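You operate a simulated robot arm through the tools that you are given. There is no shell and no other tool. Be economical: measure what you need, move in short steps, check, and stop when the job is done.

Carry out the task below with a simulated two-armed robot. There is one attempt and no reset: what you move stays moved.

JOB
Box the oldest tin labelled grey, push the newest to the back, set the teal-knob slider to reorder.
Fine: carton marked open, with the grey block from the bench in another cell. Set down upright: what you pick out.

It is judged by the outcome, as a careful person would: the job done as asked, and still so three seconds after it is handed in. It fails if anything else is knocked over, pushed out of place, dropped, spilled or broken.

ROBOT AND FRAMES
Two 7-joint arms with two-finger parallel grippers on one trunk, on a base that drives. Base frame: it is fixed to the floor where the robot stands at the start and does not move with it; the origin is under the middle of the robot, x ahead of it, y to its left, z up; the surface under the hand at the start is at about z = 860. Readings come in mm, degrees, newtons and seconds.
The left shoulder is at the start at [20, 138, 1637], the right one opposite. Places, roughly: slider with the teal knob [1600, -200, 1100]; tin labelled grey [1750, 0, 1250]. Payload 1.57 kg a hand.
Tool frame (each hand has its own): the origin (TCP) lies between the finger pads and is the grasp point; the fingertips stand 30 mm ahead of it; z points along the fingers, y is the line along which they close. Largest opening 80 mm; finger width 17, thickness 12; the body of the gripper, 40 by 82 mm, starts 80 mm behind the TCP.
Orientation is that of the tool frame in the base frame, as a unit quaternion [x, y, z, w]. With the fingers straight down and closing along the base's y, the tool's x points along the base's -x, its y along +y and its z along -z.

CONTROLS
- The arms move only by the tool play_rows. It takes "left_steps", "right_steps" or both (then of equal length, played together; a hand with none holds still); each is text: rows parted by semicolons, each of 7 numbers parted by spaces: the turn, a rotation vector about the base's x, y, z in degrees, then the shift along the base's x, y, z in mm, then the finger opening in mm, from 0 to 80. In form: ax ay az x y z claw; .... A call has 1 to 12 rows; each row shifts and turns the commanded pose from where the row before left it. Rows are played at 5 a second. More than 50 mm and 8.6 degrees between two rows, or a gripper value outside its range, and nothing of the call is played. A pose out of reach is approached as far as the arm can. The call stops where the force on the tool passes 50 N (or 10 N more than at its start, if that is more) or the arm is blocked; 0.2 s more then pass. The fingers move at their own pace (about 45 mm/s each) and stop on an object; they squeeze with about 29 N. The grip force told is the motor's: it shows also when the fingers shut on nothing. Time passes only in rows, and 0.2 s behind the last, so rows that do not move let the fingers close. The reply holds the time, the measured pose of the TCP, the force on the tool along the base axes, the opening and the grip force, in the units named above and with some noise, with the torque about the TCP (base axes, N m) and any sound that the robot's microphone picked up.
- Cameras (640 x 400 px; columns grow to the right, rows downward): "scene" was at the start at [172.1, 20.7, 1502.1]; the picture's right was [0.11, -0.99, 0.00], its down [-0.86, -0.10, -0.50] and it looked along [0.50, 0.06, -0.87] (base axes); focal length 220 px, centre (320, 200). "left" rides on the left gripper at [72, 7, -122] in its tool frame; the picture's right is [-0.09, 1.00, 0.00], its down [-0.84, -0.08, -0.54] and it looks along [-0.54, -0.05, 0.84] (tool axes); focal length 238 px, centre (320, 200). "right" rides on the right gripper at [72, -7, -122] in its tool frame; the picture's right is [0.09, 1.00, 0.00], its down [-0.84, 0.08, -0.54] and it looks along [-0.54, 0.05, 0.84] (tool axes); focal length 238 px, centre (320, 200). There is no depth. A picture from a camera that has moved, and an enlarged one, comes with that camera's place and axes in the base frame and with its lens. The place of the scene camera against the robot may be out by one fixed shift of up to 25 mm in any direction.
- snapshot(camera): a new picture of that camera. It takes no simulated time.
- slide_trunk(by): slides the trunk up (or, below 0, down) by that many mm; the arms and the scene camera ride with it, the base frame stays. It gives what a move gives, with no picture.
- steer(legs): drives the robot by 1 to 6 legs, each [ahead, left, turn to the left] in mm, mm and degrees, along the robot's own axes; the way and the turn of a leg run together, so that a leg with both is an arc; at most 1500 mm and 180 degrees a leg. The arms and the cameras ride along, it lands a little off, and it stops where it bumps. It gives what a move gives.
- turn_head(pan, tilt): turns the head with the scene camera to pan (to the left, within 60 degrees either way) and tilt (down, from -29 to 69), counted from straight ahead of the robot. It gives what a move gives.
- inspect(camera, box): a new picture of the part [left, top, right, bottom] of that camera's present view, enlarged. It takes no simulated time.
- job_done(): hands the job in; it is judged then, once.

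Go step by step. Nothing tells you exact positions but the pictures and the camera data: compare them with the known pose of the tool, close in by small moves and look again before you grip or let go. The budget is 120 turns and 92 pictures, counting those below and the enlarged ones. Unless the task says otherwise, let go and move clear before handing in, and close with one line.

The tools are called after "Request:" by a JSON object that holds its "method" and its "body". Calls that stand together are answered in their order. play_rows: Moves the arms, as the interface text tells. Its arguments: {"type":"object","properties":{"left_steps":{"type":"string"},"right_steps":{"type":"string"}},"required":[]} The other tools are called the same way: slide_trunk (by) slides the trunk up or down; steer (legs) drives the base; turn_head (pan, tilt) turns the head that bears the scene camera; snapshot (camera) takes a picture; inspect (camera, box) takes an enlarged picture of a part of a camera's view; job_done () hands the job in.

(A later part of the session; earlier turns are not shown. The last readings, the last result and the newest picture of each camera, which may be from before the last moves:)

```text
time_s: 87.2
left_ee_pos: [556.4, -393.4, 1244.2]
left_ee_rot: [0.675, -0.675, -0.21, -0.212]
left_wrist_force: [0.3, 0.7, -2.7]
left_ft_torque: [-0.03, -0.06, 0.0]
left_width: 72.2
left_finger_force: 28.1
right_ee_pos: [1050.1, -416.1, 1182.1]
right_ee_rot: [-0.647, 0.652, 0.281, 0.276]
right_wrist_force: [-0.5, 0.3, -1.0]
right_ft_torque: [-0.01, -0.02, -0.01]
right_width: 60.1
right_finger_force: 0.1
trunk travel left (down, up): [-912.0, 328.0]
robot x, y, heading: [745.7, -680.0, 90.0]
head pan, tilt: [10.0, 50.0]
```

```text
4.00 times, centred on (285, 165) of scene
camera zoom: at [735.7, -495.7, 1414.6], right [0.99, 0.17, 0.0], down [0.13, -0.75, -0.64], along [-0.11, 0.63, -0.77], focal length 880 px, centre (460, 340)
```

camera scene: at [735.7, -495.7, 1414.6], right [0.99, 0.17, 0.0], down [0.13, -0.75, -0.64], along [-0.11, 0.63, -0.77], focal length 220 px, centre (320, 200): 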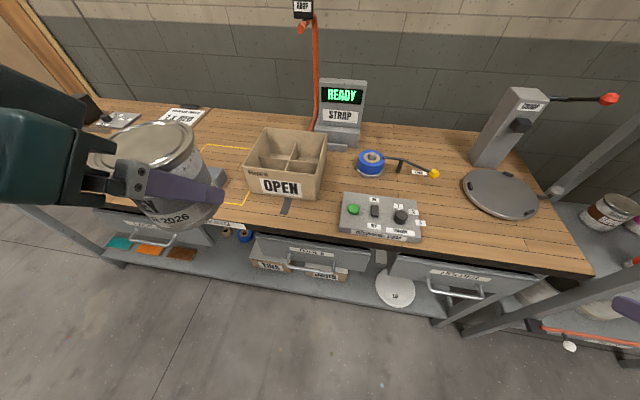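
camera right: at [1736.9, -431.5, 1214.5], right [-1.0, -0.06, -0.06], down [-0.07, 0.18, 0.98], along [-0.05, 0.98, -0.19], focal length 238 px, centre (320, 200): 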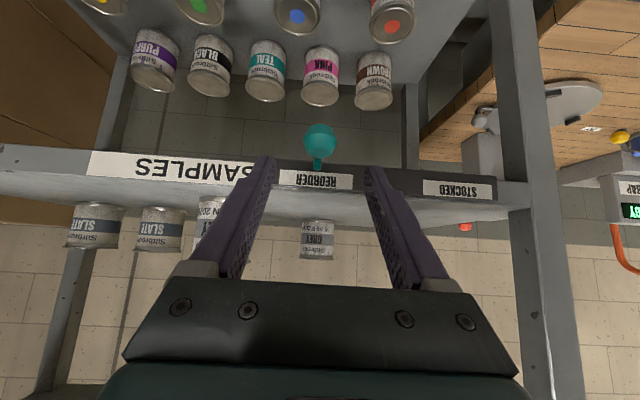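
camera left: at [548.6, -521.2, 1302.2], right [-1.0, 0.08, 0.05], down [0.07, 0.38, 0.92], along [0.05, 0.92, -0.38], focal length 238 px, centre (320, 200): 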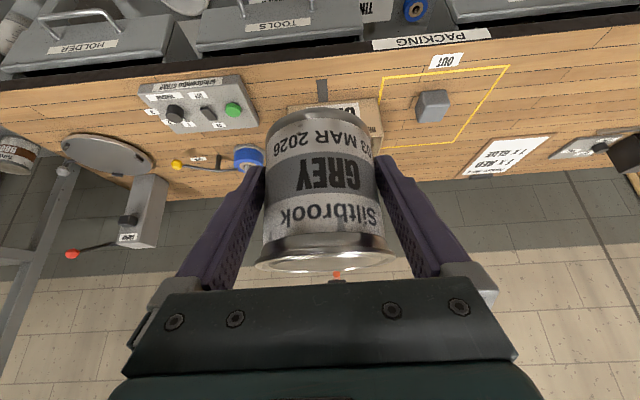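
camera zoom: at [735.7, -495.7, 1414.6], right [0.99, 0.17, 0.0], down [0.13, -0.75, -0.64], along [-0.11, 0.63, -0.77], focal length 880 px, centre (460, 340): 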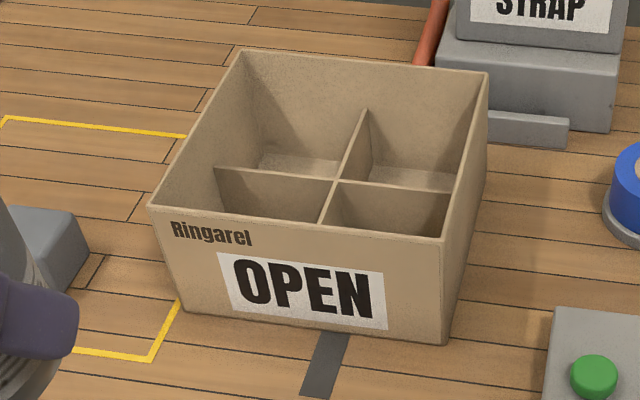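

The carton spans x 429–642, y −75 to 129, rim z 970, with low dividers (~923). The best spot is the back-right cell, with the hand yawed 45° so it passes over the low dividers; I'll test that yaw in free space.

Request:
{"method": "play_rows", "body": {"left_steps": "0 0 -7.5 0 15 0 50;0 0 -7.5 0 15 0 50;0 0 -7.5 0 15 0 50;0 0 -7.5 0 15 0 50;0 0 -7.5 0 15 0 50;0 0 -7.5 0 15 0 50;0 0 0 0 0 0 50"}}

Request:
{"method": "snapshot", "body": {"camera": "scene"}}

```text
time_s: 88.8
left_ee_pos: [556.4, -302.8, 1245.4]
left_ee_rot: [-0.364, 0.882, 0.113, 0.277]
left_wrist_force: [-0.5, 0.5, -2.7]
left_ft_torque: [-0.08, 0.03, -0.01]
left_width: 72.0
left_finger_force: 28.9
right_ee_pos: [1050.0, -417.3, 1182.2]
right_ee_rot: [-0.648, 0.652, 0.281, 0.276]
right_wrist_force: [0.9, 0.2, 0.0]
right_ft_torque: [-0.02, 0.02, 0.0]
right_width: 60.1
right_finger_force: 0.0
trunk travel left (down, up): [-912.0, 328.0]
robot x, y, heading: [743.5, -685.2, 89.9]
head pan, tilt: [10.0, 50.0]
```

```text
24 pictures are left
camera scene: at [735.6, -495.8, 1414.6], right [0.99, 0.17, 0.0], down [0.13, -0.75, -0.64], along [-0.11, 0.63, -0.77], focal length 220 px, centre (320, 200)
```

scene: 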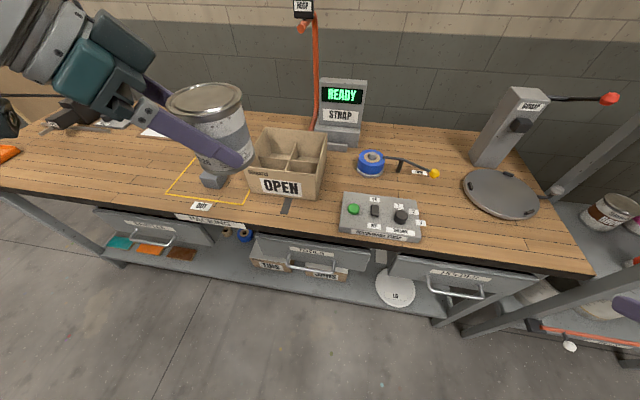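

The yaw works and the tin stays upright. I'll stow the right hand close to the body so it clears the bench as I move in.

Request:
{"method": "play_rows", "body": {"right_steps": "-7.5 0 0 0 -8 10 60;-7.5 0 0 0 -8 10 60;-7.5 0 0 0 -8 10 60;-7.5 0 0 0 -8 10 60;-7.5 0 0 0 -8 10 60;-7.5 0 0 0 -8 0 60;0 0 0 0 0 0 60"}}

Request:
{"method": "steer", "body": {"legs": [[150, 0, 0]]}}

```text
time_s: 90.4
left_ee_pos: [555.6, -303.5, 1244.3]
left_ee_rot: [-0.365, 0.882, 0.112, 0.277]
left_wrist_force: [-0.2, 0.1, -2.5]
left_ft_torque: [-0.03, 0.02, 0.02]
left_width: 72.2
left_finger_force: 29.3
right_ee_pos: [1049.5, -465.3, 1231.9]
right_ee_rot: [-0.703, 0.711, 0.009, 0.006]
right_wrist_force: [0.2, -0.1, 1.0]
right_ft_torque: [0.02, 0.0, -0.02]
right_width: 60.0
right_finger_force: 0.1
trunk travel left (down, up): [-912.0, 328.0]
robot x, y, heading: [746.7, -685.7, 89.8]
head pan, tilt: [10.0, 50.0]
```

```text
time_s: 91.7
left_ee_pos: [555.6, -155.7, 1244.5]
left_ee_rot: [-0.365, 0.881, 0.112, 0.278]
left_wrist_force: [-0.3, -0.7, -2.8]
left_ft_torque: [-0.02, 0.0, -0.01]
left_width: 72.2
left_finger_force: 29.0
right_ee_pos: [1050.2, -316.6, 1231.3]
right_ee_rot: [-0.703, 0.711, 0.01, 0.008]
right_wrist_force: [-0.5, 0.2, -0.1]
right_ft_torque: [0.0, 0.0, -0.02]
right_width: 60.1
right_finger_force: 0.0
trunk travel left (down, up): [-912.0, 328.0]
robot x, y, heading: [738.4, -533.2, 89.8]
head pan, tilt: [10.0, 50.0]
```

Request:
{"method": "steer", "body": {"legs": [[95, 0, 0]]}}

Request:
{"method": "slide_trunk", "body": {"by": -150}}

Request:
{"method": "play_rows", "body": {"left_steps": "0 0 0 8 25 0 50;0 0 0 8 25 0 50;0 0 0 8 25 0 50;0 0 0 0 25 0 50;0 0 0 0 20 0 50;0 0 0 0 0 0 50"}}

Request:
{"method": "snapshot", "body": {"camera": "scene"}}

Request:
{"method": "snapshot", "body": {"camera": "left"}}

```text
time_s: 92.9
left_ee_pos: [556.1, -62.5, 1244.2]
left_ee_rot: [-0.366, 0.881, 0.113, 0.277]
left_wrist_force: [0.2, 0.1, -2.4]
left_ft_torque: [-0.02, 0.03, 0.01]
left_width: 72.3
left_finger_force: 28.3
right_ee_pos: [1048.6, -222.9, 1232.0]
right_ee_rot: [-0.705, 0.709, 0.009, 0.007]
right_wrist_force: [0.5, -0.1, 0.0]
right_ft_torque: [0.02, -0.05, 0.0]
right_width: 60.1
right_finger_force: 0.0
trunk travel left (down, up): [-912.0, 328.0]
robot x, y, heading: [740.8, -444.2, 89.8]
head pan, tilt: [10.0, 50.0]
```

```text
time_s: 94.6
left_ee_pos: [556.2, -62.5, 1093.8]
left_ee_rot: [-0.366, 0.881, 0.113, 0.277]
left_wrist_force: [0.6, 0.3, -2.3]
left_ft_torque: [-0.02, 0.05, 0.01]
left_width: 72.1
left_finger_force: 28.5
right_ee_pos: [1049.9, -223.1, 1082.8]
right_ee_rot: [-0.704, 0.71, 0.009, 0.007]
right_wrist_force: [-0.3, 0.2, 0.4]
right_ft_torque: [0.02, 0.04, 0.01]
right_width: 60.0
right_finger_force: 0.1
trunk travel left (down, up): [-762.0, 478.0]
robot x, y, heading: [743.7, -445.4, 89.8]
head pan, tilt: [10.0, 50.0]
```

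```text
time_s: 96.0
left_ee_pos: [580.6, 59.0, 1094.7]
left_ee_rot: [-0.366, 0.881, 0.113, 0.277]
left_wrist_force: [-0.2, 0.6, -3.1]
left_ft_torque: [-0.02, 0.02, 0.0]
left_width: 72.2
left_finger_force: 28.6
right_ee_pos: [1050.2, -223.2, 1082.0]
right_ee_rot: [-0.704, 0.71, 0.009, 0.007]
right_wrist_force: [0.0, -0.4, 0.0]
right_ft_torque: [0.02, -0.02, 0.0]
right_width: 60.1
right_finger_force: 0.0
trunk travel left (down, up): [-762.0, 478.0]
robot x, y, heading: [744.9, -442.0, 89.8]
head pan, tilt: [10.0, 50.0]
```

```text
23 pictures are left
camera scene: at [736.0, -254.4, 1264.6], right [0.99, 0.17, 0.0], down [0.13, -0.75, -0.64], along [-0.11, 0.63, -0.77], focal length 220 px, centre (320, 200)
```

scene: 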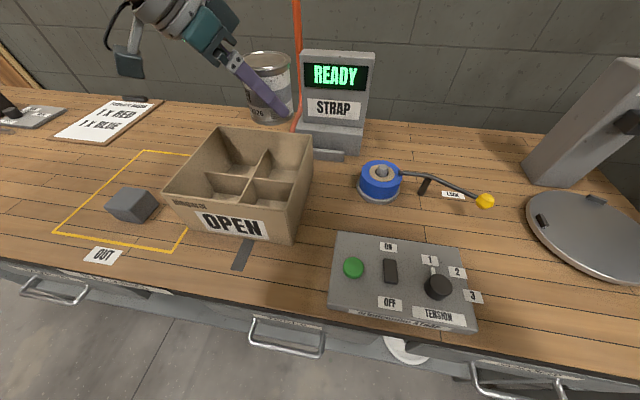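

```text
22 pictures are left
camera left: at [483.7, -26.9, 1152.7], right [-0.65, 0.76, 0.05], down [0.32, 0.22, 0.92], along [0.69, 0.62, -0.38], focal length 238 px, centre (320, 200)
```

left: 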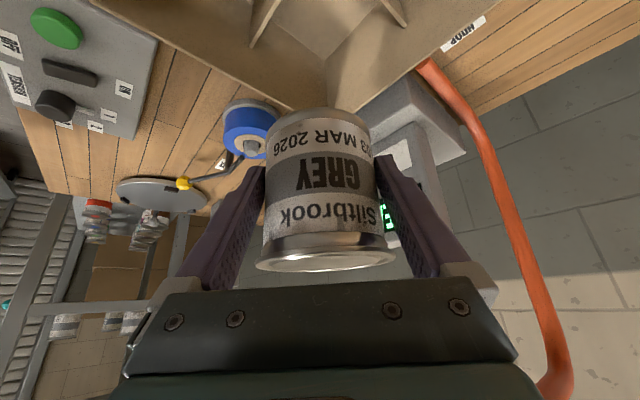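

Request:
{"method": "inspect", "body": {"camera": "scene", "box": [150, 40, 350, 260]}}

```text
1.82 times, centred on (250, 150) of scene
camera zoom: at [736.0, -254.4, 1264.6], right [0.99, 0.17, 0.0], down [0.13, -0.75, -0.64], along [-0.11, 0.63, -0.77], focal length 400 px, centre (447, 291)
```

zoom: 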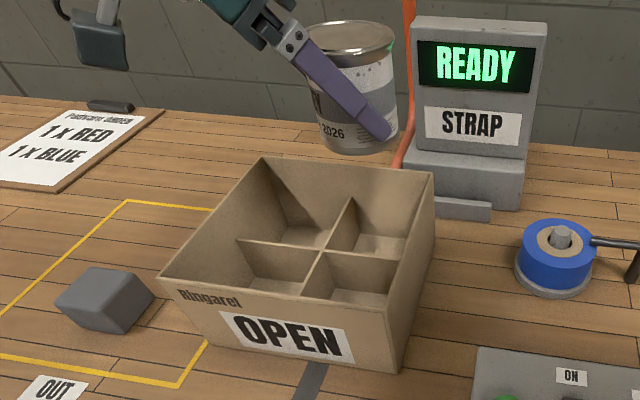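

Request:
{"method": "inspect", "body": {"camera": "left", "box": [120, 0, 440, 150]}}

```text
2.00 times, centred on (280, 75) of left
camera zoom: at [483.7, -26.9, 1152.7], right [-0.65, 0.76, 0.05], down [0.32, 0.22, 0.92], along [0.69, 0.62, -0.38], focal length 477 px, centre (400, 450)
```

zoom: 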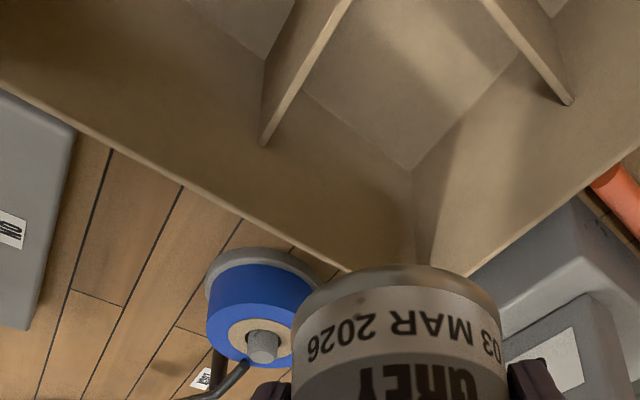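

Back-right cell measured from the wrist camera: x 534–637, y 34–134, divider tops about 923. I'll lean the hand 10° steeper so the fingers clear the dividers, centre over the cell, and lower partway.

Request:
{"method": "play_rows", "body": {"left_steps": "-3.54 3.54 0 3 12 0 50;-3.54 3.54 0 3 13 0 50;0 0 0 0 0 0 50"}}

Request:
{"method": "slide_trunk", "body": {"by": -70}}

Request:
{"method": "snapshot", "body": {"camera": "left"}}

Request:
{"method": "snapshot", "body": {"camera": "scene"}}

```text
time_s: 96.8
left_ee_pos: [584.8, 83.2, 1094.9]
left_ee_rot: [-0.374, 0.902, 0.08, 0.199]
left_wrist_force: [-0.2, 1.0, -3.5]
left_ft_torque: [-0.04, 0.01, -0.03]
left_width: 72.2
left_finger_force: 29.0
right_ee_pos: [1049.5, -223.4, 1082.1]
right_ee_rot: [-0.704, 0.711, 0.009, 0.007]
right_wrist_force: [-0.4, -0.4, 0.7]
right_ft_torque: [0.01, 0.01, 0.03]
right_width: 60.2
right_finger_force: 0.0
trunk travel left (down, up): [-762.0, 478.0]
robot x, y, heading: [741.6, -443.1, 89.9]
head pan, tilt: [10.0, 50.0]
```

```text
time_s: 97.9
left_ee_pos: [585.2, 83.5, 1024.8]
left_ee_rot: [-0.375, 0.902, 0.08, 0.2]
left_wrist_force: [0.3, -0.3, -2.9]
left_ft_torque: [-0.03, 0.03, 0.05]
left_width: 72.1
left_finger_force: 29.4
right_ee_pos: [1050.1, -222.9, 1012.5]
right_ee_rot: [-0.704, 0.71, 0.009, 0.007]
right_wrist_force: [0.5, 0.0, 0.6]
right_ft_torque: [-0.01, 0.0, 0.01]
right_width: 60.1
right_finger_force: 0.0
trunk travel left (down, up): [-692.0, 548.0]
robot x, y, heading: [745.4, -442.2, 90.1]
head pan, tilt: [10.0, 50.0]
```

```text
19 pictures are left
camera left: at [497.8, 5.6, 1104.0], right [-0.65, 0.76, 0.03], down [0.43, 0.33, 0.84], along [0.63, 0.56, -0.54], focal length 238 px, centre (320, 200)
```

left: 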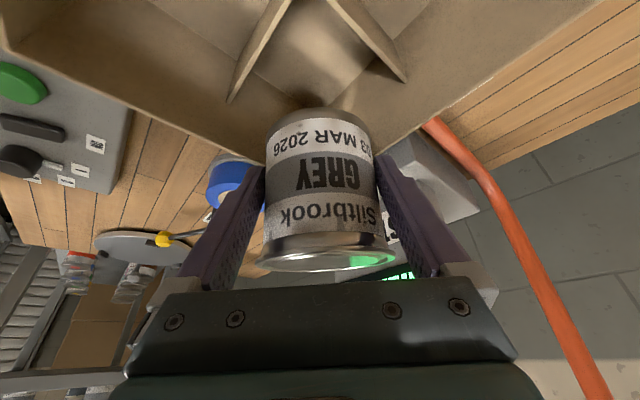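

```text
18 pictures are left
camera scene: at [736.0, -254.4, 1194.6], right [0.99, 0.17, 0.0], down [0.13, -0.75, -0.64], along [-0.11, 0.63, -0.77], focal length 220 px, centre (320, 200)
```

scene: 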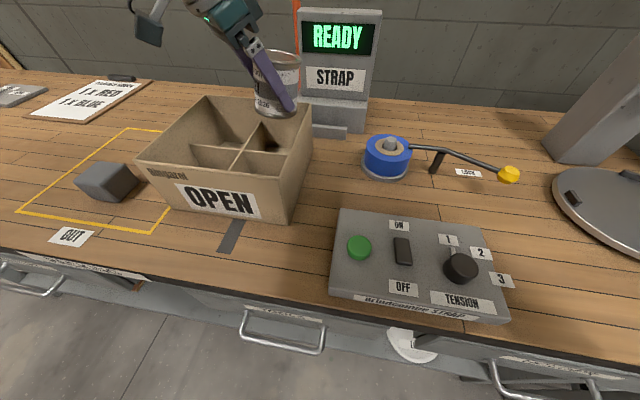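

Request:
{"method": "slide_trunk", "body": {"by": -70}}

Request:
{"method": "inspect", "body": {"camera": "scene", "box": [130, 0, 350, 140]}}

Request:
{"method": "snapshot", "body": {"camera": "left"}}

```text
time_s: 99.0
left_ee_pos: [585.4, 82.7, 955.3]
left_ee_rot: [-0.375, 0.902, 0.08, 0.199]
left_wrist_force: [0.2, 0.1, -3.5]
left_ft_torque: [-0.04, 0.01, 0.03]
left_width: 71.9
left_finger_force: 29.1
right_ee_pos: [1049.8, -222.3, 942.4]
right_ee_rot: [-0.704, 0.71, 0.01, 0.006]
right_wrist_force: [-0.2, 0.1, 0.4]
right_ft_torque: [0.02, 0.02, 0.02]
right_width: 60.2
right_finger_force: 0.1
trunk travel left (down, up): [-622.0, 618.0]
robot x, y, heading: [744.4, -443.9, 90.0]
head pan, tilt: [10.0, 50.0]
```

```text
2.86 times, centred on (240, 70) of scene
camera zoom: at [736.0, -254.4, 1124.6], right [0.99, 0.17, 0.0], down [0.13, -0.75, -0.64], along [-0.11, 0.63, -0.77], focal length 629 px, centre (549, 571)
```

zoom: 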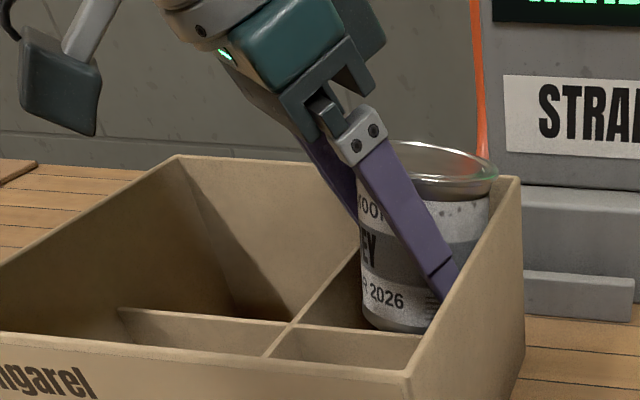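

```text
16 pictures are left
camera left: at [497.8, 5.6, 1034.0], right [-0.65, 0.76, 0.03], down [0.43, 0.33, 0.84], along [0.63, 0.56, -0.54], focal length 238 px, centre (320, 200)
```

left: 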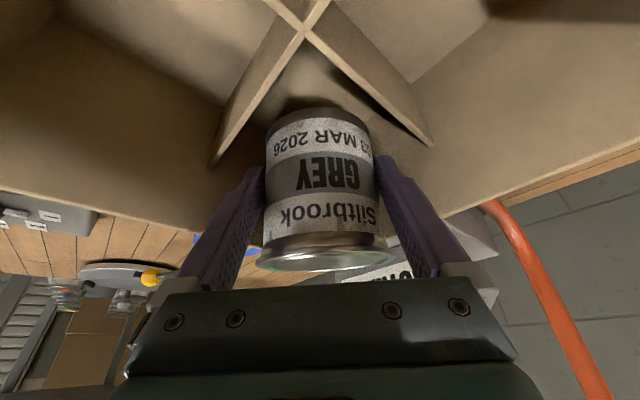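

The tin is inside the cell and clear on all sides. I'll lower it gently until it touches.

Request:
{"method": "play_rows", "body": {"left_steps": "0 0 0 0 0 -8 50;0 0 0 0 0 -8 50;0 0 0 0 0 -8 50;0 0 0 0 0 -7 50;0 0 0 0 0 0 50"}}

Request:
{"method": "inspect", "body": {"camera": "scene", "box": [130, 0, 350, 140]}}

```text
time_s: 100.2
left_ee_pos: [585.8, 81.3, 922.9]
left_ee_rot: [-0.374, 0.903, 0.08, 0.197]
left_wrist_force: [0.8, -0.3, -2.1]
left_ft_torque: [-0.05, 0.03, 0.0]
left_width: 72.2
left_finger_force: 28.6
right_ee_pos: [1049.4, -222.8, 942.2]
right_ee_rot: [-0.704, 0.71, 0.009, 0.006]
right_wrist_force: [0.3, 0.1, 0.1]
right_ft_torque: [-0.01, 0.0, -0.02]
right_width: 60.0
right_finger_force: 0.2
trunk travel left (down, up): [-622.0, 618.0]
robot x, y, heading: [745.1, -440.3, 89.8]
head pan, tilt: [10.0, 50.0]
```

```text
2.86 times, centred on (240, 70) of scene
camera zoom: at [736.0, -254.4, 1124.4], right [0.99, 0.17, 0.0], down [0.13, -0.75, -0.64], along [-0.11, 0.63, -0.77], focal length 629 px, centre (549, 571)
```

zoom: 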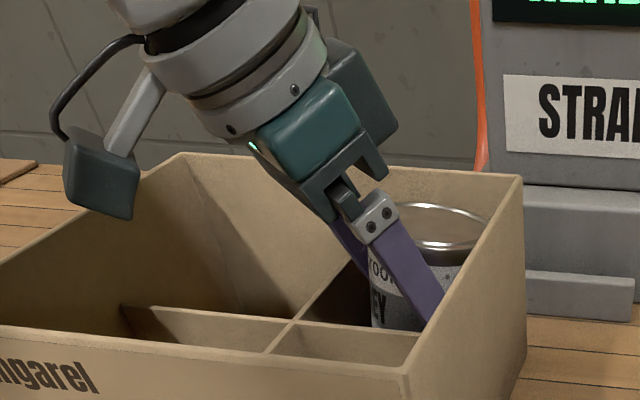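

Request:
{"method": "play_rows", "body": {"left_steps": "0 0 0 0 0 -3 50;0 0 0 0 0 -3 50;0 0 0 0 0 -3 50;0 0 0 0 0 0 50"}}

```text
time_s: 101.2
left_ee_pos: [586.6, 81.0, 914.1]
left_ee_rot: [-0.374, 0.902, 0.08, 0.199]
left_wrist_force: [0.1, -2.6, 4.6]
left_ft_torque: [0.14, -0.09, 0.03]
left_width: 72.1
left_finger_force: 29.0
left hand out of reach, approached as far as the arm can: row 1
right_ee_pos: [1049.1, -224.0, 942.3]
right_ee_rot: [-0.704, 0.71, 0.01, 0.006]
right_wrist_force: [0.1, 0.1, 0.3]
right_ft_torque: [0.01, 0.01, 0.01]
right_width: 60.0
right_finger_force: 0.0
trunk travel left (down, up): [-622.0, 618.0]
robot x, y, heading: [744.6, -444.3, 89.9]
head pan, tilt: [10.0, 50.0]
```

Contact shows at z 914, near where I expected the carton floor. I'll look closely before releasing.

Request:
{"method": "inspect", "body": {"camera": "left", "box": [180, 60, 460, 280]}}

```text
1.82 times, centred on (320, 170) of left
camera zoom: at [498.2, 2.6, 995.3], right [-0.65, 0.76, 0.04], down [0.43, 0.32, 0.84], along [0.63, 0.56, -0.54], focal length 433 px, centre (320, 254)
```

zoom: 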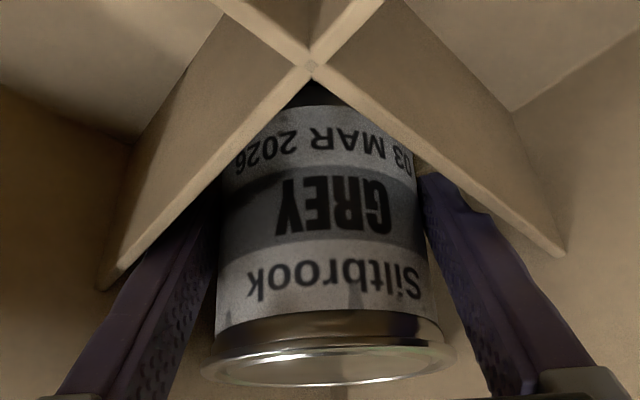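

Request:
{"method": "play_rows", "body": {"left_steps": "0 0 0 0 0 0 74;0 0 0 0 0 0 75;0 0 0 0 0 0 76;0 0 0 0 0 0 78;0 0 0 0 0 0 78"}}

Request:
{"method": "inspect", "body": {"camera": "left", "box": [180, 60, 460, 280]}}

```text
time_s: 102.4
left_ee_pos: [586.6, 79.3, 915.6]
left_ee_rot: [-0.375, 0.902, 0.081, 0.199]
left_wrist_force: [0.3, 2.7, 1.5]
left_ft_torque: [-0.03, 0.0, 0.03]
left_width: 74.7
left_finger_force: 0.1
right_ee_pos: [1049.9, -222.6, 942.5]
right_ee_rot: [-0.704, 0.711, 0.011, 0.007]
right_wrist_force: [0.5, -0.8, 0.4]
right_ft_torque: [0.02, -0.02, 0.0]
right_width: 59.9
right_finger_force: 0.0
trunk travel left (down, up): [-622.0, 618.0]
robot x, y, heading: [745.6, -442.7, 89.9]
head pan, tilt: [10.0, 50.0]
```

```text
1.82 times, centred on (320, 170) of left
camera zoom: at [498.0, 2.6, 994.9], right [-0.65, 0.76, 0.03], down [0.43, 0.32, 0.84], along [0.63, 0.56, -0.54], focal length 433 px, centre (320, 254)
```

zoom: 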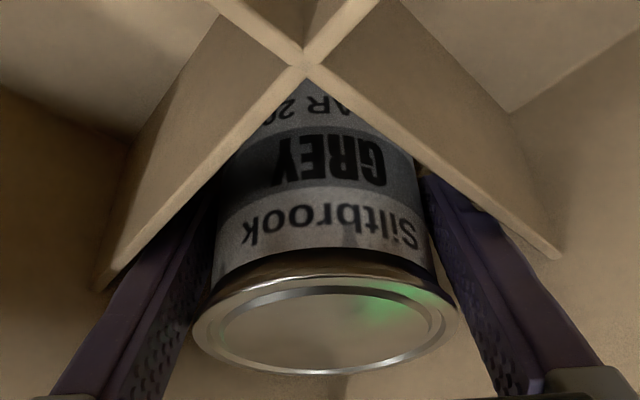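

The tin has righted itself on the floor. I'll withdraw the fingers along their own axis in small steps.

Request:
{"method": "play_rows", "body": {"left_steps": "0 0 0 -1.2 -1.2 3.6 80;0 0 0 -1.5 -1.5 4.5 80;0 0 0 -1.5 -1.5 4.5 80;0 0 0 0 0 0 80"}}

Request:
{"method": "inspect", "body": {"camera": "left", "box": [180, 60, 460, 280]}}

```text
time_s: 103.4
left_ee_pos: [581.7, 80.5, 926.2]
left_ee_rot: [-0.374, 0.903, 0.078, 0.198]
left_wrist_force: [0.3, -0.5, -0.7]
left_ft_torque: [0.03, 0.03, -0.02]
left_width: 80.1
left_finger_force: 0.0
left hand out of reach, approached as far as the arm can: row 3
right_ee_pos: [1049.7, -223.2, 943.2]
right_ee_rot: [-0.703, 0.711, 0.01, 0.007]
right_wrist_force: [-0.2, 0.5, 0.1]
right_ft_torque: [-0.03, 0.0, -0.04]
right_width: 60.1
right_finger_force: 0.0
trunk travel left (down, up): [-622.0, 618.0]
robot x, y, heading: [741.0, -444.7, 89.7]
head pan, tilt: [10.0, 50.0]
```

```text
1.82 times, centred on (320, 170) of left
camera zoom: at [493.2, 2.8, 1005.8], right [-0.65, 0.76, 0.03], down [0.43, 0.33, 0.84], along [0.63, 0.56, -0.54], focal length 433 px, centre (320, 254)
```

zoom: 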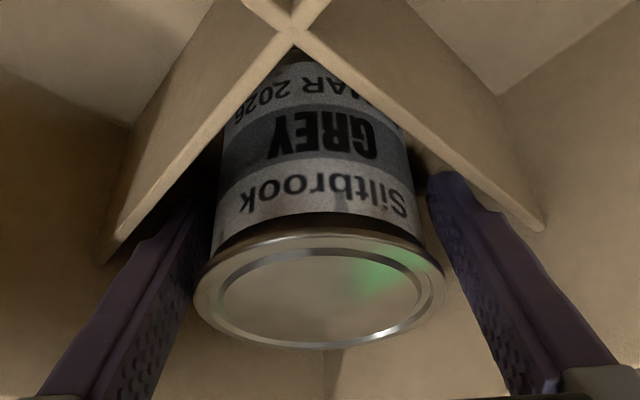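

Request:
{"method": "play_rows", "body": {"left_steps": "0 0 0 -1.5 -1.5 4.5 80;0 0 0 -1.5 -1.5 4.5 80;0 0 0 -3 -3 9 80;0 0 0 -3 -3 9 80;0 0 0 -3 -3 9 80;0 0 0 0 0 0 80"}}

Request:
{"method": "inspect", "body": {"camera": "left", "box": [180, 60, 460, 280]}}

```text
time_s: 104.8
left_ee_pos: [567.6, 86.4, 958.0]
left_ee_rot: [-0.374, 0.902, 0.079, 0.199]
left_wrist_force: [0.2, -0.7, -0.2]
left_ft_torque: [-0.02, -0.02, -0.03]
left_width: 79.8
left_finger_force: 0.1
left hand out of reach, approached as far as the arm can: row 2, 3, 4, 5
right_ee_pos: [1049.4, -222.4, 942.7]
right_ee_rot: [-0.704, 0.71, 0.009, 0.006]
right_wrist_force: [-0.2, -0.7, -0.7]
right_ft_torque: [0.0, 0.02, -0.01]
right_width: 59.9
right_finger_force: 0.1
trunk travel left (down, up): [-622.0, 618.0]
robot x, y, heading: [743.1, -445.8, 90.1]
head pan, tilt: [10.0, 50.0]
```

```text
1.82 times, centred on (320, 170) of left
camera zoom: at [479.8, 10.1, 1037.4], right [-0.65, 0.76, 0.03], down [0.43, 0.33, 0.84], along [0.63, 0.56, -0.54], focal length 433 px, centre (320, 254)
```

zoom: 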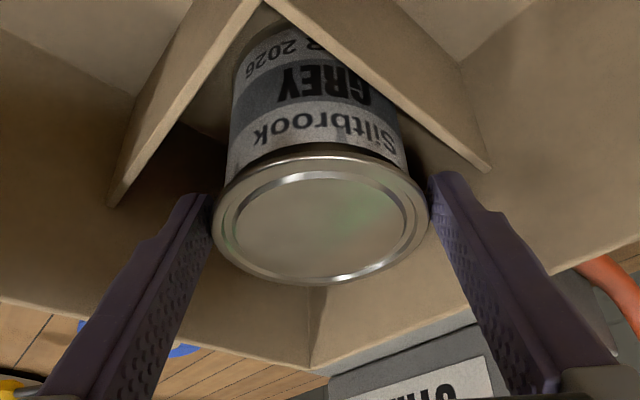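

Request:
{"method": "slide_trunk", "body": {"by": 60}}

Request:
{"method": "snapshot", "body": {"camera": "left"}}

```text
time_s: 105.8
left_ee_pos: [567.9, 86.4, 1018.1]
left_ee_rot: [-0.374, 0.902, 0.079, 0.199]
left_wrist_force: [-0.7, 0.0, -0.5]
left_ft_torque: [0.0, -0.02, -0.02]
left_width: 79.9
left_finger_force: 0.1
right_ee_pos: [1050.4, -223.7, 1003.4]
right_ee_rot: [-0.704, 0.71, 0.009, 0.006]
right_wrist_force: [0.1, -0.6, -0.2]
right_ft_torque: [-0.02, -0.01, 0.01]
right_width: 59.9
right_finger_force: 0.0
trunk travel left (down, up): [-682.0, 558.0]
robot x, y, heading: [743.6, -445.1, 89.9]
head pan, tilt: [10.0, 50.0]
```

```text
10 pictures are left
camera left: at [479.8, 10.1, 1097.2], right [-0.65, 0.76, 0.03], down [0.43, 0.33, 0.84], along [0.63, 0.56, -0.54], focal length 238 px, centre (320, 200)
```

left: 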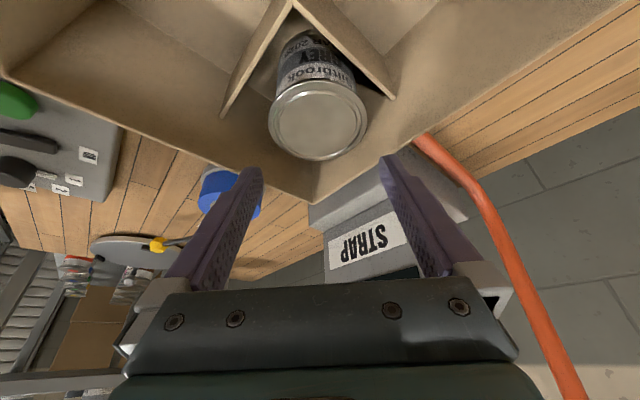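

The oldest tin stands upright in the back-right cell. Next I'll raise up, pull the left hand in, and go for the grey block with the right hand, which already points down.

Request:
{"method": "slide_trunk", "body": {"by": 120}}

Request:
{"method": "play_rows", "body": {"left_steps": "0 0 0 0 -35 0 60;0 0 0 0 -35 0 40;0 0 0 0 -35 0 20;0 0 0 0 -35 0 20;0 0 0 0 -35 0 20;0 0 0 0 0 0 20"}}

```text
time_s: 107.3
left_ee_pos: [567.2, 86.6, 1137.6]
left_ee_rot: [-0.375, 0.902, 0.079, 0.199]
left_wrist_force: [-0.1, 0.5, -0.4]
left_ft_torque: [0.06, 0.01, 0.0]
left_width: 79.9
left_finger_force: 0.1
right_ee_pos: [1049.8, -222.4, 1121.9]
right_ee_rot: [-0.704, 0.71, 0.009, 0.006]
right_wrist_force: [0.6, 0.8, -0.8]
right_ft_torque: [0.01, -0.01, 0.03]
right_width: 59.6
right_finger_force: 0.0
trunk travel left (down, up): [-802.0, 438.0]
robot x, y, heading: [744.0, -441.3, 89.9]
head pan, tilt: [10.0, 50.0]
```

```text
time_s: 108.7
left_ee_pos: [549.3, 73.0, 1094.7]
left_ee_rot: [-0.374, 0.902, 0.079, 0.198]
left_wrist_force: [-0.2, 0.0, 0.2]
left_ft_torque: [-0.04, 0.04, -0.01]
left_width: 19.8
left_finger_force: 0.0
left hand out of reach, approached as far as the arm can: row 1, 2, 3, 4, 5
right_ee_pos: [1049.4, -222.1, 1122.5]
right_ee_rot: [-0.704, 0.71, 0.009, 0.006]
right_wrist_force: [-0.4, -0.7, 0.8]
right_ft_torque: [0.0, -0.01, 0.04]
right_width: 60.1
right_finger_force: 0.2
trunk travel left (down, up): [-802.0, 438.0]
robot x, y, heading: [744.8, -440.3, 89.8]
head pan, tilt: [10.0, 50.0]
```

Request:
{"method": "steer", "body": {"legs": [[-260, 0, 0]]}}

Request:
{"method": "play_rows", "body": {"left_steps": "0 0 7.5 0 0 0 20;0 0 7.5 0 0 0 20;0 0 7.5 0 0 0 20;0 0 7.5 0 0 0 20;0 0 7.5 0 0 0 20;0 0 7.5 0 0 0 20;0 0 0 0 0 0 20"}}

```text
time_s: 110.5
left_ee_pos: [549.1, -185.7, 1094.0]
left_ee_rot: [-0.374, 0.903, 0.079, 0.199]
left_wrist_force: [0.7, -0.2, -0.5]
left_ft_torque: [0.0, 0.03, -0.01]
left_width: 20.0
left_finger_force: 0.1
right_ee_pos: [1049.3, -480.7, 1122.9]
right_ee_rot: [-0.704, 0.711, 0.009, 0.007]
right_wrist_force: [-0.2, -0.2, 0.5]
right_ft_torque: [-0.03, -0.02, -0.02]
right_width: 60.2
right_finger_force: 0.1
trunk travel left (down, up): [-802.0, 438.0]
robot x, y, heading: [743.2, -704.6, 90.0]
head pan, tilt: [10.0, 50.0]
```

```text
time_s: 112.1
left_ee_pos: [547.2, -159.4, 1085.1]
left_ee_rot: [0.692, -0.69, -0.149, -0.153]
left_wrist_force: [-0.5, 0.4, 0.2]
left_ft_torque: [0.01, 0.02, -0.01]
left_width: 20.1
left_finger_force: 0.1
left hand out of reach, approached as far as the arm can: row 1, 2, 3, 4, 6
right_ee_pos: [1049.7, -481.4, 1122.8]
right_ee_rot: [-0.703, 0.711, 0.01, 0.008]
right_wrist_force: [0.0, 0.0, -0.9]
right_ft_torque: [0.05, 0.0, 0.05]
right_width: 59.9
right_finger_force: 0.0
trunk travel left (down, up): [-802.0, 438.0]
robot x, y, heading: [741.7, -702.5, 89.9]
head pan, tilt: [10.0, 50.0]
```

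Request:
{"method": "play_rows", "body": {"left_steps": "0 0 0 0 45 0 20;0 0 0 0 45 0 20;0 0 0 0 45 0 20;0 0 0 0 40 0 20;0 0 0 0 0 0 20"}}

```text
time_s: 113.3
left_ee_pos: [550.5, -152.0, 1098.8]
left_ee_rot: [-0.691, 0.691, 0.149, 0.154]
left_wrist_force: [0.9, -0.3, 0.1]
left_ft_torque: [-0.01, 0.03, 0.01]
left_width: 20.0
left_finger_force: 0.0
left hand out of reach, approached as far as the arm can: row 1, 2, 3, 4
right_ee_pos: [1050.2, -481.8, 1122.5]
right_ee_rot: [-0.704, 0.711, 0.01, 0.008]
right_wrist_force: [0.9, -0.2, 0.2]
right_ft_torque: [-0.04, -0.02, 0.01]
right_width: 60.1
right_finger_force: 0.1
trunk travel left (down, up): [-802.0, 438.0]
robot x, y, heading: [742.5, -707.0, 90.0]
head pan, tilt: [10.0, 50.0]
```

Request:
{"method": "play_rows", "body": {"left_steps": "5 0 0 -20 -20 -10 20;5 0 0 -20 -30 -10 20;5 0 0 -20 -30 -10 20;5 0 0 -20 -30 0 20;5 0 0 -20 -30 0 20;0 0 0 0 0 0 20;0 0 0 0 0 0 20"}}

```text
time_s: 114.9
left_ee_pos: [450.7, -293.4, 1070.1]
left_ee_rot: [0.641, -0.641, -0.296, -0.3]
left_wrist_force: [-0.8, 0.1, -1.0]
left_ft_torque: [-0.01, 0.0, 0.01]
left_width: 19.8
left_finger_force: 0.1
right_ee_pos: [1048.6, -482.2, 1123.2]
right_ee_rot: [-0.703, 0.711, 0.01, 0.008]
right_wrist_force: [0.2, -0.1, -0.4]
right_ft_torque: [0.0, -0.01, 0.01]
right_width: 60.0
right_finger_force: 0.0
trunk travel left (down, up): [-802.0, 438.0]
robot x, y, heading: [743.4, -703.8, 89.9]
head pan, tilt: [10.0, 50.0]
```

Request:
{"method": "play_rows", "body": {"left_steps": "0 0 0 0 -30 20 20;0 0 0 0 -30 20 20;0 0 0 0 -20 20 20;0 0 0 0 0 20 20;0 0 0 0 0 0 20"}}

Request:
{"method": "steer", "body": {"legs": [[0, 750, 0]]}}

```text
time_s: 116.1
left_ee_pos: [450.0, -372.3, 1149.3]
left_ee_rot: [-0.642, 0.642, 0.294, 0.299]
left_wrist_force: [0.7, -0.1, 0.5]
left_ft_torque: [-0.02, 0.03, 0.01]
left_width: 20.0
left_finger_force: 0.1
right_ee_pos: [1049.5, -482.0, 1121.8]
right_ee_rot: [-0.703, 0.711, 0.01, 0.008]
right_wrist_force: [-0.2, 0.3, 0.2]
right_ft_torque: [-0.01, -0.03, -0.02]
right_width: 60.0
right_finger_force: 0.1
trunk travel left (down, up): [-802.0, 438.0]
robot x, y, heading: [745.0, -704.9, 90.0]
head pan, tilt: [10.0, 50.0]
```

```text
time_s: 120.2
left_ee_pos: [-305.1, -369.0, 1148.7]
left_ee_rot: [-0.64, 0.643, 0.295, 0.3]
left_wrist_force: [-0.1, 0.2, 0.7]
left_ft_torque: [0.01, 0.0, 0.0]
left_width: 20.2
left_finger_force: 0.1
right_ee_pos: [295.2, -480.8, 1121.8]
right_ee_rot: [-0.703, 0.712, 0.01, 0.007]
right_wrist_force: [-0.5, -0.6, -0.3]
right_ft_torque: [-0.01, 0.02, 0.01]
right_width: 59.8
right_finger_force: 0.1
trunk travel left (down, up): [-802.0, 438.0]
robot x, y, heading: [-13.4, -698.9, 89.9]
head pan, tilt: [10.0, 50.0]
```

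Request:
{"method": "steer", "body": {"legs": [[270, 0, 0]]}}

Request:
{"method": "play_rows", "body": {"right_steps": "0 0 0 0 30 -25 80;0 0 0 0 30 -25 80;0 0 0 0 30 -25 80;0 0 0 0 0 -25 80;0 0 0 0 0 0 80"}}

Request:
{"method": "snapshot", "body": {"camera": "right"}}

```text
time_s: 122.1
left_ee_pos: [-302.5, -101.8, 1149.9]
left_ee_rot: [-0.641, 0.642, 0.295, 0.299]
left_wrist_force: [0.4, -0.2, 0.2]
left_ft_torque: [0.0, -0.02, -0.01]
left_width: 20.0
left_finger_force: 0.0
right_ee_pos: [297.5, -213.3, 1122.8]
right_ee_rot: [-0.702, 0.712, 0.009, 0.007]
right_wrist_force: [-0.2, 0.0, 0.6]
right_ft_torque: [0.02, 0.0, 0.0]
right_width: 60.1
right_finger_force: 0.0
trunk travel left (down, up): [-802.0, 438.0]
robot x, y, heading: [-10.0, -432.6, 89.7]
head pan, tilt: [10.0, 50.0]
```

```text
time_s: 123.3
left_ee_pos: [-302.3, -102.3, 1149.4]
left_ee_rot: [-0.64, 0.643, 0.295, 0.3]
left_wrist_force: [-0.2, 0.6, -0.2]
left_ft_torque: [0.0, -0.01, -0.01]
left_width: 20.1
left_finger_force: 0.1
right_ee_pos: [296.1, -124.0, 1022.3]
right_ee_rot: [-0.702, 0.712, 0.01, 0.008]
right_wrist_force: [-1.2, 0.7, 0.6]
right_ft_torque: [-0.05, -0.01, -0.04]
right_width: 80.1
right_finger_force: 0.1
trunk travel left (down, up): [-802.0, 438.0]
robot x, y, heading: [-10.3, -432.3, 89.6]
head pan, tilt: [10.0, 50.0]
```

```text
9 pictures are left
camera right: at [302.1, -199.0, 1142.5], right [-1.0, -0.08, 0.0], down [-0.07, 0.82, 0.56], along [-0.04, 0.56, -0.83], focal length 238 px, centre (320, 200)
```

right: 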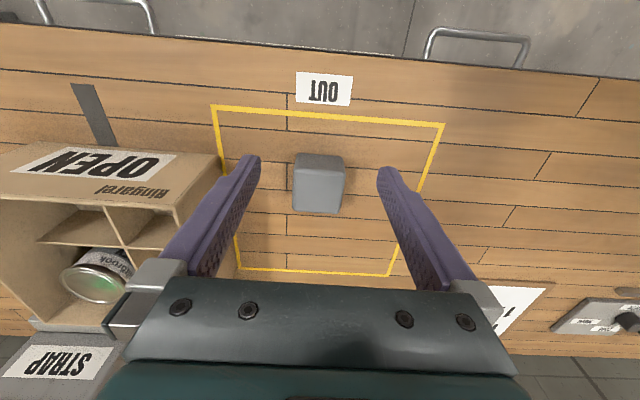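

The block measures about 60×60×40 mm at (292, −48). I'll go over it and descend with the open fingers either side.

Request:
{"method": "play_rows", "body": {"right_steps": "0 0 0 -4 38 0 80;0 0 0 0 38 0 80;0 0 0 0 0 -30 80;0 0 0 0 0 -30 80;0 0 0 0 0 0 80"}}

Request:
{"method": "snapshot", "body": {"camera": "right"}}

```text
time_s: 124.5
left_ee_pos: [-302.1, -102.3, 1148.6]
left_ee_rot: [-0.64, 0.643, 0.294, 0.3]
left_wrist_force: [-0.5, 0.1, -0.6]
left_ft_torque: [-0.01, -0.01, -0.01]
left_width: 20.2
left_finger_force: 0.1
right_ee_pos: [291.4, -48.2, 962.3]
right_ee_rot: [-0.703, 0.711, 0.01, 0.007]
right_wrist_force: [-0.6, 0.0, -0.5]
right_ft_torque: [0.0, 0.02, 0.0]
right_width: 80.0
right_finger_force: 0.1
trunk travel left (down, up): [-802.0, 438.0]
robot x, y, heading: [-10.7, -437.3, 89.8]
head pan, tilt: [10.0, 50.0]
```

```text
8 pictures are left
camera right: at [299.4, -122.7, 1082.8], right [-1.0, -0.08, 0.0], down [-0.07, 0.82, 0.56], along [-0.05, 0.56, -0.83], focal length 238 px, centre (320, 200)
```

right: 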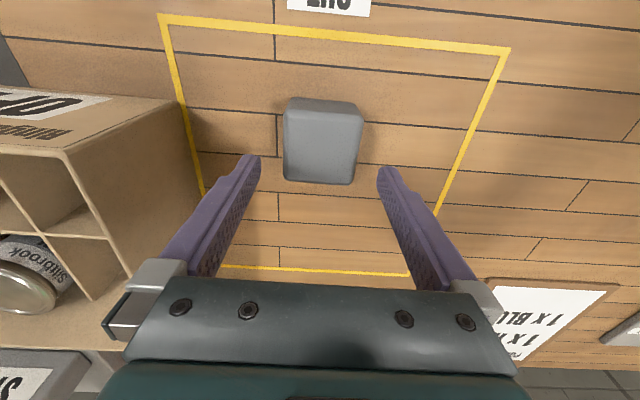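

Request:
{"method": "play_rows", "body": {"right_steps": "0 0 0 0 0 -20 80;0 0 0 0 0 -20 80;0 0 0 0 0 -14 80;0 0 0 0 0 0 80;0 0 0 0 0 0 50;0 0 0 0 0 0 50;0 0 0 0 0 0 50"}}

```text
time_s: 126.1
left_ee_pos: [-302.8, -102.3, 1149.7]
left_ee_rot: [-0.64, 0.643, 0.294, 0.3]
left_wrist_force: [0.1, -0.3, 0.4]
left_ft_torque: [0.01, 0.03, -0.03]
left_width: 20.0
left_finger_force: 0.2
right_ee_pos: [285.5, -69.8, 919.7]
right_ee_rot: [-0.702, 0.712, 0.009, 0.008]
right_wrist_force: [0.3, 0.1, 0.5]
right_ft_torque: [0.04, 0.0, 0.02]
right_width: 58.7
right_finger_force: 28.5
right hand out of reach, approached as far as the arm can: row 2, 3
trunk travel left (down, up): [-802.0, 438.0]
robot x, y, heading: [-10.3, -433.7, 89.9]
head pan, tilt: [10.0, 50.0]
```

The arm ran out of reach and only caught the block's front edge. I'll let go, rise, and bring the base closer.

Request:
{"method": "play_rows", "body": {"right_steps": "0 0 0 0 0 0 80;0 0 0 0 0 0 80;0 0 0 0 0 0 80"}}

Request:
{"method": "slide_trunk", "body": {"by": 60}}

Request:
{"method": "steer", "body": {"legs": [[80, 0, 0]]}}

```text
time_s: 126.9
left_ee_pos: [-302.6, -101.7, 1149.3]
left_ee_rot: [-0.64, 0.643, 0.294, 0.3]
left_wrist_force: [0.8, 0.0, 0.0]
left_ft_torque: [0.0, 0.0, -0.01]
left_width: 19.9
left_finger_force: 0.1
right_ee_pos: [283.9, -69.4, 919.0]
right_ee_rot: [-0.702, 0.712, 0.009, 0.007]
right_wrist_force: [0.0, -0.1, 0.9]
right_ft_torque: [0.01, -0.01, 0.02]
right_width: 80.0
right_finger_force: 0.0
trunk travel left (down, up): [-802.0, 438.0]
robot x, y, heading: [-10.2, -437.6, 89.6]
head pan, tilt: [10.0, 50.0]
```

```text
time_s: 127.9
left_ee_pos: [-301.4, -102.6, 1208.8]
left_ee_rot: [-0.641, 0.643, 0.294, 0.3]
left_wrist_force: [1.0, -0.4, -1.0]
left_ft_torque: [0.02, 0.02, 0.04]
left_width: 20.1
left_finger_force: 0.1
right_ee_pos: [284.6, -69.5, 979.9]
right_ee_rot: [-0.702, 0.712, 0.009, 0.007]
right_wrist_force: [0.1, -0.2, -0.5]
right_ft_torque: [0.0, -0.03, -0.02]
right_width: 79.8
right_finger_force: 0.1
trunk travel left (down, up): [-862.0, 378.0]
robot x, y, heading: [-12.5, -436.0, 89.7]
head pan, tilt: [10.0, 50.0]
```

```text
time_s: 129.0
left_ee_pos: [-302.1, -22.9, 1208.7]
left_ee_rot: [-0.641, 0.643, 0.294, 0.299]
left_wrist_force: [0.1, -0.3, 0.7]
left_ft_torque: [0.01, 0.0, -0.02]
left_width: 20.0
left_finger_force: 0.1
right_ee_pos: [285.6, 9.5, 978.7]
right_ee_rot: [-0.702, 0.712, 0.009, 0.007]
right_wrist_force: [-0.3, 0.0, 0.0]
right_ft_torque: [0.01, -0.04, -0.01]
right_width: 79.9
right_finger_force: 0.0
trunk travel left (down, up): [-862.0, 378.0]
robot x, y, heading: [-12.8, -352.8, 90.0]
head pan, tilt: [10.0, 50.0]
```

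Request:
{"method": "play_rows", "body": {"right_steps": "0 0 0 0 -27 5 80;0 0 0 0 -27 5 80;0 0 0 0 -27 0 80;0 0 0 0 0 0 80"}}

Request:
{"method": "snapshot", "body": {"camera": "right"}}

```text
time_s: 130.0
left_ee_pos: [-301.3, -22.1, 1208.8]
left_ee_rot: [-0.64, 0.643, 0.294, 0.3]
left_wrist_force: [0.4, 0.5, -0.3]
left_ft_torque: [-0.02, 0.0, 0.03]
left_width: 20.0
left_finger_force: 0.1
right_ee_pos: [285.4, -71.0, 988.9]
right_ee_rot: [-0.702, 0.712, 0.009, 0.006]
right_wrist_force: [-0.1, 0.0, -0.7]
right_ft_torque: [-0.01, 0.02, 0.0]
right_width: 79.8
right_finger_force: 0.1
trunk travel left (down, up): [-862.0, 378.0]
robot x, y, heading: [-12.1, -354.1, 89.6]
head pan, tilt: [10.0, 50.0]
```

```text
7 pictures are left
camera right: at [291.8, -145.1, 1110.0], right [-1.0, -0.08, 0.0], down [-0.06, 0.83, 0.56], along [-0.04, 0.56, -0.83], focal length 238 px, centre (320, 200)
```

right: 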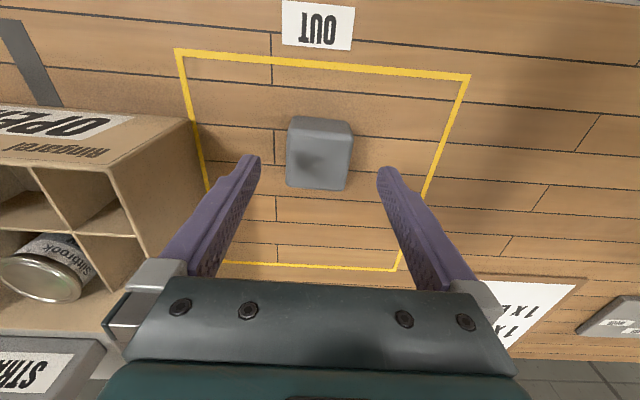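

Request:
{"method": "play_rows", "body": {"right_steps": "0 0 0 0 21 0 80;0 0 0 0 0 0 80"}}

Request:
{"method": "slide_trunk", "body": {"by": -81}}

Request:
{"method": "play_rows", "body": {"right_steps": "0 0 0 0 0 0 65;0 0 0 0 0 0 50;0 0 0 0 0 0 50;0 0 0 0 0 0 50"}}

```text
time_s: 130.6
left_ee_pos: [-301.4, -23.1, 1209.7]
left_ee_rot: [-0.641, 0.643, 0.294, 0.299]
left_wrist_force: [0.2, -0.2, -0.1]
left_ft_torque: [0.01, 0.0, -0.01]
left_width: 19.9
left_finger_force: 0.2
right_ee_pos: [285.9, -50.1, 989.9]
right_ee_rot: [-0.703, 0.712, 0.01, 0.007]
right_wrist_force: [0.4, -0.4, 0.5]
right_ft_torque: [0.02, -0.04, 0.01]
right_width: 79.9
right_finger_force: 0.0
trunk travel left (down, up): [-862.0, 378.0]
robot x, y, heading: [-11.1, -352.5, 89.8]
head pan, tilt: [10.0, 50.0]
```

```text
time_s: 131.8
left_ee_pos: [-302.5, -21.9, 1128.2]
left_ee_rot: [-0.64, 0.643, 0.294, 0.299]
left_wrist_force: [-0.3, -0.2, -0.6]
left_ft_torque: [0.03, -0.02, 0.02]
left_width: 19.8
left_finger_force: 0.0
right_ee_pos: [284.9, -49.8, 908.6]
right_ee_rot: [-0.702, 0.712, 0.01, 0.007]
right_wrist_force: [-0.2, 0.3, 0.0]
right_ft_torque: [0.01, 0.0, 0.01]
right_width: 80.0
right_finger_force: 0.0
trunk travel left (down, up): [-781.0, 459.0]
robot x, y, heading: [-11.4, -351.6, 89.9]
head pan, tilt: [10.0, 50.0]
```

```text
time_s: 132.8
left_ee_pos: [-301.9, -21.9, 1127.4]
left_ee_rot: [-0.64, 0.644, 0.293, 0.301]
left_wrist_force: [0.0, -0.1, -0.4]
left_ft_torque: [-0.01, 0.0, -0.01]
left_width: 20.2
left_finger_force: 0.0
right_ee_pos: [285.5, -49.2, 908.9]
right_ee_rot: [-0.702, 0.712, 0.01, 0.007]
right_wrist_force: [1.1, -0.7, 0.4]
right_ft_torque: [-0.02, 0.02, -0.02]
right_width: 58.7
right_finger_force: 28.6
trunk travel left (down, up): [-781.0, 459.0]
robot x, y, heading: [-11.8, -351.1, 90.0]
head pan, tilt: [10.0, 50.0]
```

Block gripped. I'll lift it and move over the front-left cell.

Request:
{"method": "slide_trunk", "body": {"by": 150}}

Request:
{"method": "steer", "body": {"legs": [[0, -200, 0]]}}

Request:
{"method": "snapshot", "body": {"camera": "right"}}

```text
time_s: 134.5
left_ee_pos: [-301.4, -23.0, 1278.0]
left_ee_rot: [-0.641, 0.643, 0.294, 0.299]
left_wrist_force: [0.4, 0.0, -0.2]
left_ft_torque: [0.04, -0.01, 0.0]
left_width: 20.2
left_finger_force: 0.0
right_ee_pos: [284.9, -49.2, 1059.4]
right_ee_rot: [-0.702, 0.712, 0.009, 0.007]
right_wrist_force: [0.1, -0.2, -0.2]
right_ft_torque: [-0.01, -0.03, 0.01]
right_width: 58.3
right_finger_force: 28.9
trunk travel left (down, up): [-931.0, 309.0]
robot x, y, heading: [-9.6, -353.7, 89.4]
head pan, tilt: [10.0, 50.0]
```

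```text
time_s: 136.1
left_ee_pos: [-102.4, -22.9, 1277.5]
left_ee_rot: [-0.64, 0.644, 0.294, 0.3]
left_wrist_force: [-0.4, -0.4, 0.3]
left_ft_torque: [0.0, -0.02, 0.0]
left_width: 20.1
left_finger_force: 0.0
right_ee_pos: [484.2, -52.4, 1058.7]
right_ee_rot: [-0.702, 0.712, 0.01, 0.006]
right_wrist_force: [0.0, -0.4, 0.1]
right_ft_torque: [0.01, -0.02, 0.02]
right_width: 58.4
right_finger_force: 28.8
trunk travel left (down, up): [-931.0, 309.0]
robot x, y, heading: [189.1, -355.7, 89.7]
head pan, tilt: [10.0, 50.0]
```

```text
6 pictures are left
camera right: at [491.4, -125.7, 1179.2], right [-1.0, -0.08, 0.0], down [-0.06, 0.83, 0.56], along [-0.04, 0.56, -0.83], focal length 238 px, centre (320, 200)
```

right: 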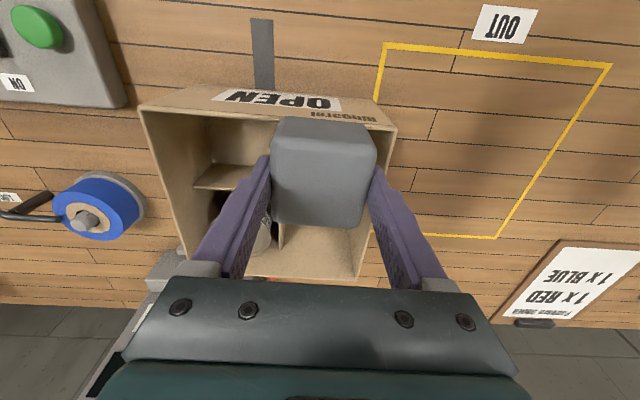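

Request:
{"method": "steer", "body": {"legs": [[37, 7, 0]]}}

```text
time_s: 137.0
left_ee_pos: [-109.3, 14.5, 1278.2]
left_ee_rot: [-0.64, 0.644, 0.293, 0.299]
left_wrist_force: [-0.3, 0.0, 0.1]
left_ft_torque: [0.01, 0.02, -0.01]
left_width: 20.0
left_finger_force: 0.0
right_ee_pos: [477.7, -14.7, 1057.6]
right_ee_rot: [-0.702, 0.713, 0.01, 0.007]
right_wrist_force: [-0.1, -0.1, -1.4]
right_ft_torque: [0.02, -0.03, -0.01]
right_width: 58.7
right_finger_force: 29.3
trunk travel left (down, up): [-931.0, 309.0]
robot x, y, heading: [182.4, -317.4, 89.4]
head pan, tilt: [10.0, 50.0]
```

Request:
{"method": "slide_trunk", "body": {"by": -45}}

Request:
{"method": "turn_head", "body": {"pan": -50, "tilt": 50}}

Request:
{"method": "snapshot", "body": {"camera": "scene"}}

Request:
{"method": "snapshot", "body": {"camera": "right"}}

```text
time_s: 137.9
left_ee_pos: [-108.7, 13.5, 1233.0]
left_ee_rot: [-0.64, 0.644, 0.293, 0.3]
left_wrist_force: [0.3, 0.4, 0.9]
left_ft_torque: [-0.01, -0.01, 0.01]
left_width: 20.1
left_finger_force: 0.1
right_ee_pos: [477.6, -14.9, 1013.9]
right_ee_rot: [-0.703, 0.712, 0.01, 0.007]
right_wrist_force: [0.0, 0.3, 0.1]
right_ft_torque: [0.02, 0.02, 0.0]
right_width: 58.5
right_finger_force: 29.1
trunk travel left (down, up): [-886.0, 354.0]
robot x, y, heading: [182.7, -319.6, 89.7]
head pan, tilt: [10.0, 50.0]
```

```text
time_s: 139.2
left_ee_pos: [-108.8, 12.9, 1235.2]
left_ee_rot: [-0.64, 0.644, 0.293, 0.299]
left_wrist_force: [0.2, 0.1, 0.4]
left_ft_torque: [0.01, -0.03, -0.03]
left_width: 20.2
left_finger_force: 0.1
right_ee_pos: [478.3, -12.6, 1013.1]
right_ee_rot: [-0.703, 0.711, 0.009, 0.007]
right_wrist_force: [-0.1, 0.3, -0.9]
right_ft_torque: [0.0, -0.01, 0.01]
right_width: 58.6
right_finger_force: 29.0
trunk travel left (down, up): [-886.0, 354.0]
robot x, y, heading: [181.1, -320.5, 89.4]
head pan, tilt: [-50.0, 50.0]
```

```text
5 pictures are left
camera scene: at [247.9, -155.2, 1388.6], right [0.64, -0.77, 0.0], down [-0.59, -0.49, -0.64], along [0.49, 0.41, -0.77], focal length 220 px, centre (320, 200)
```

scene: 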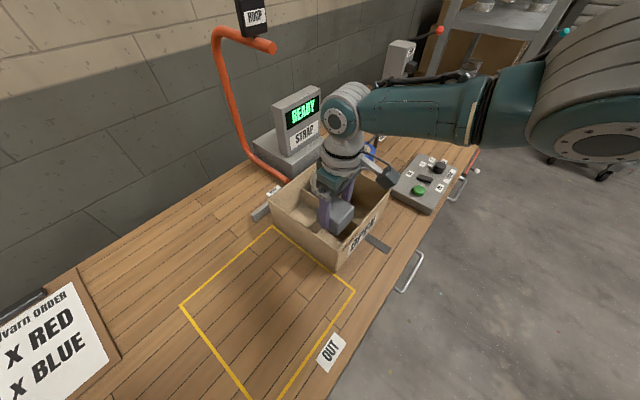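

```text
4 pictures are left
camera right: at [484.7, -88.6, 1134.1], right [-1.0, -0.08, 0.0], down [-0.06, 0.83, 0.56], along [-0.04, 0.56, -0.83], focal length 238 px, centre (320, 200)
```

right: 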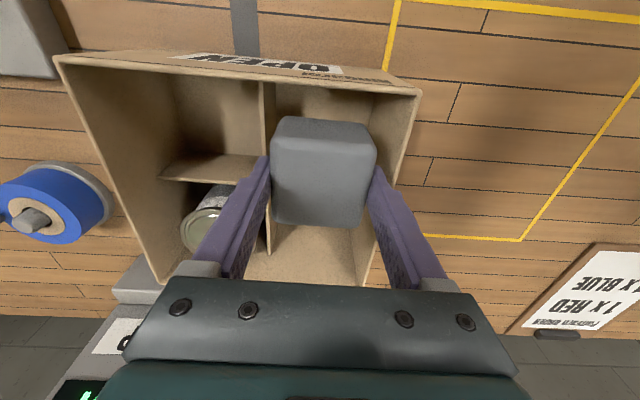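

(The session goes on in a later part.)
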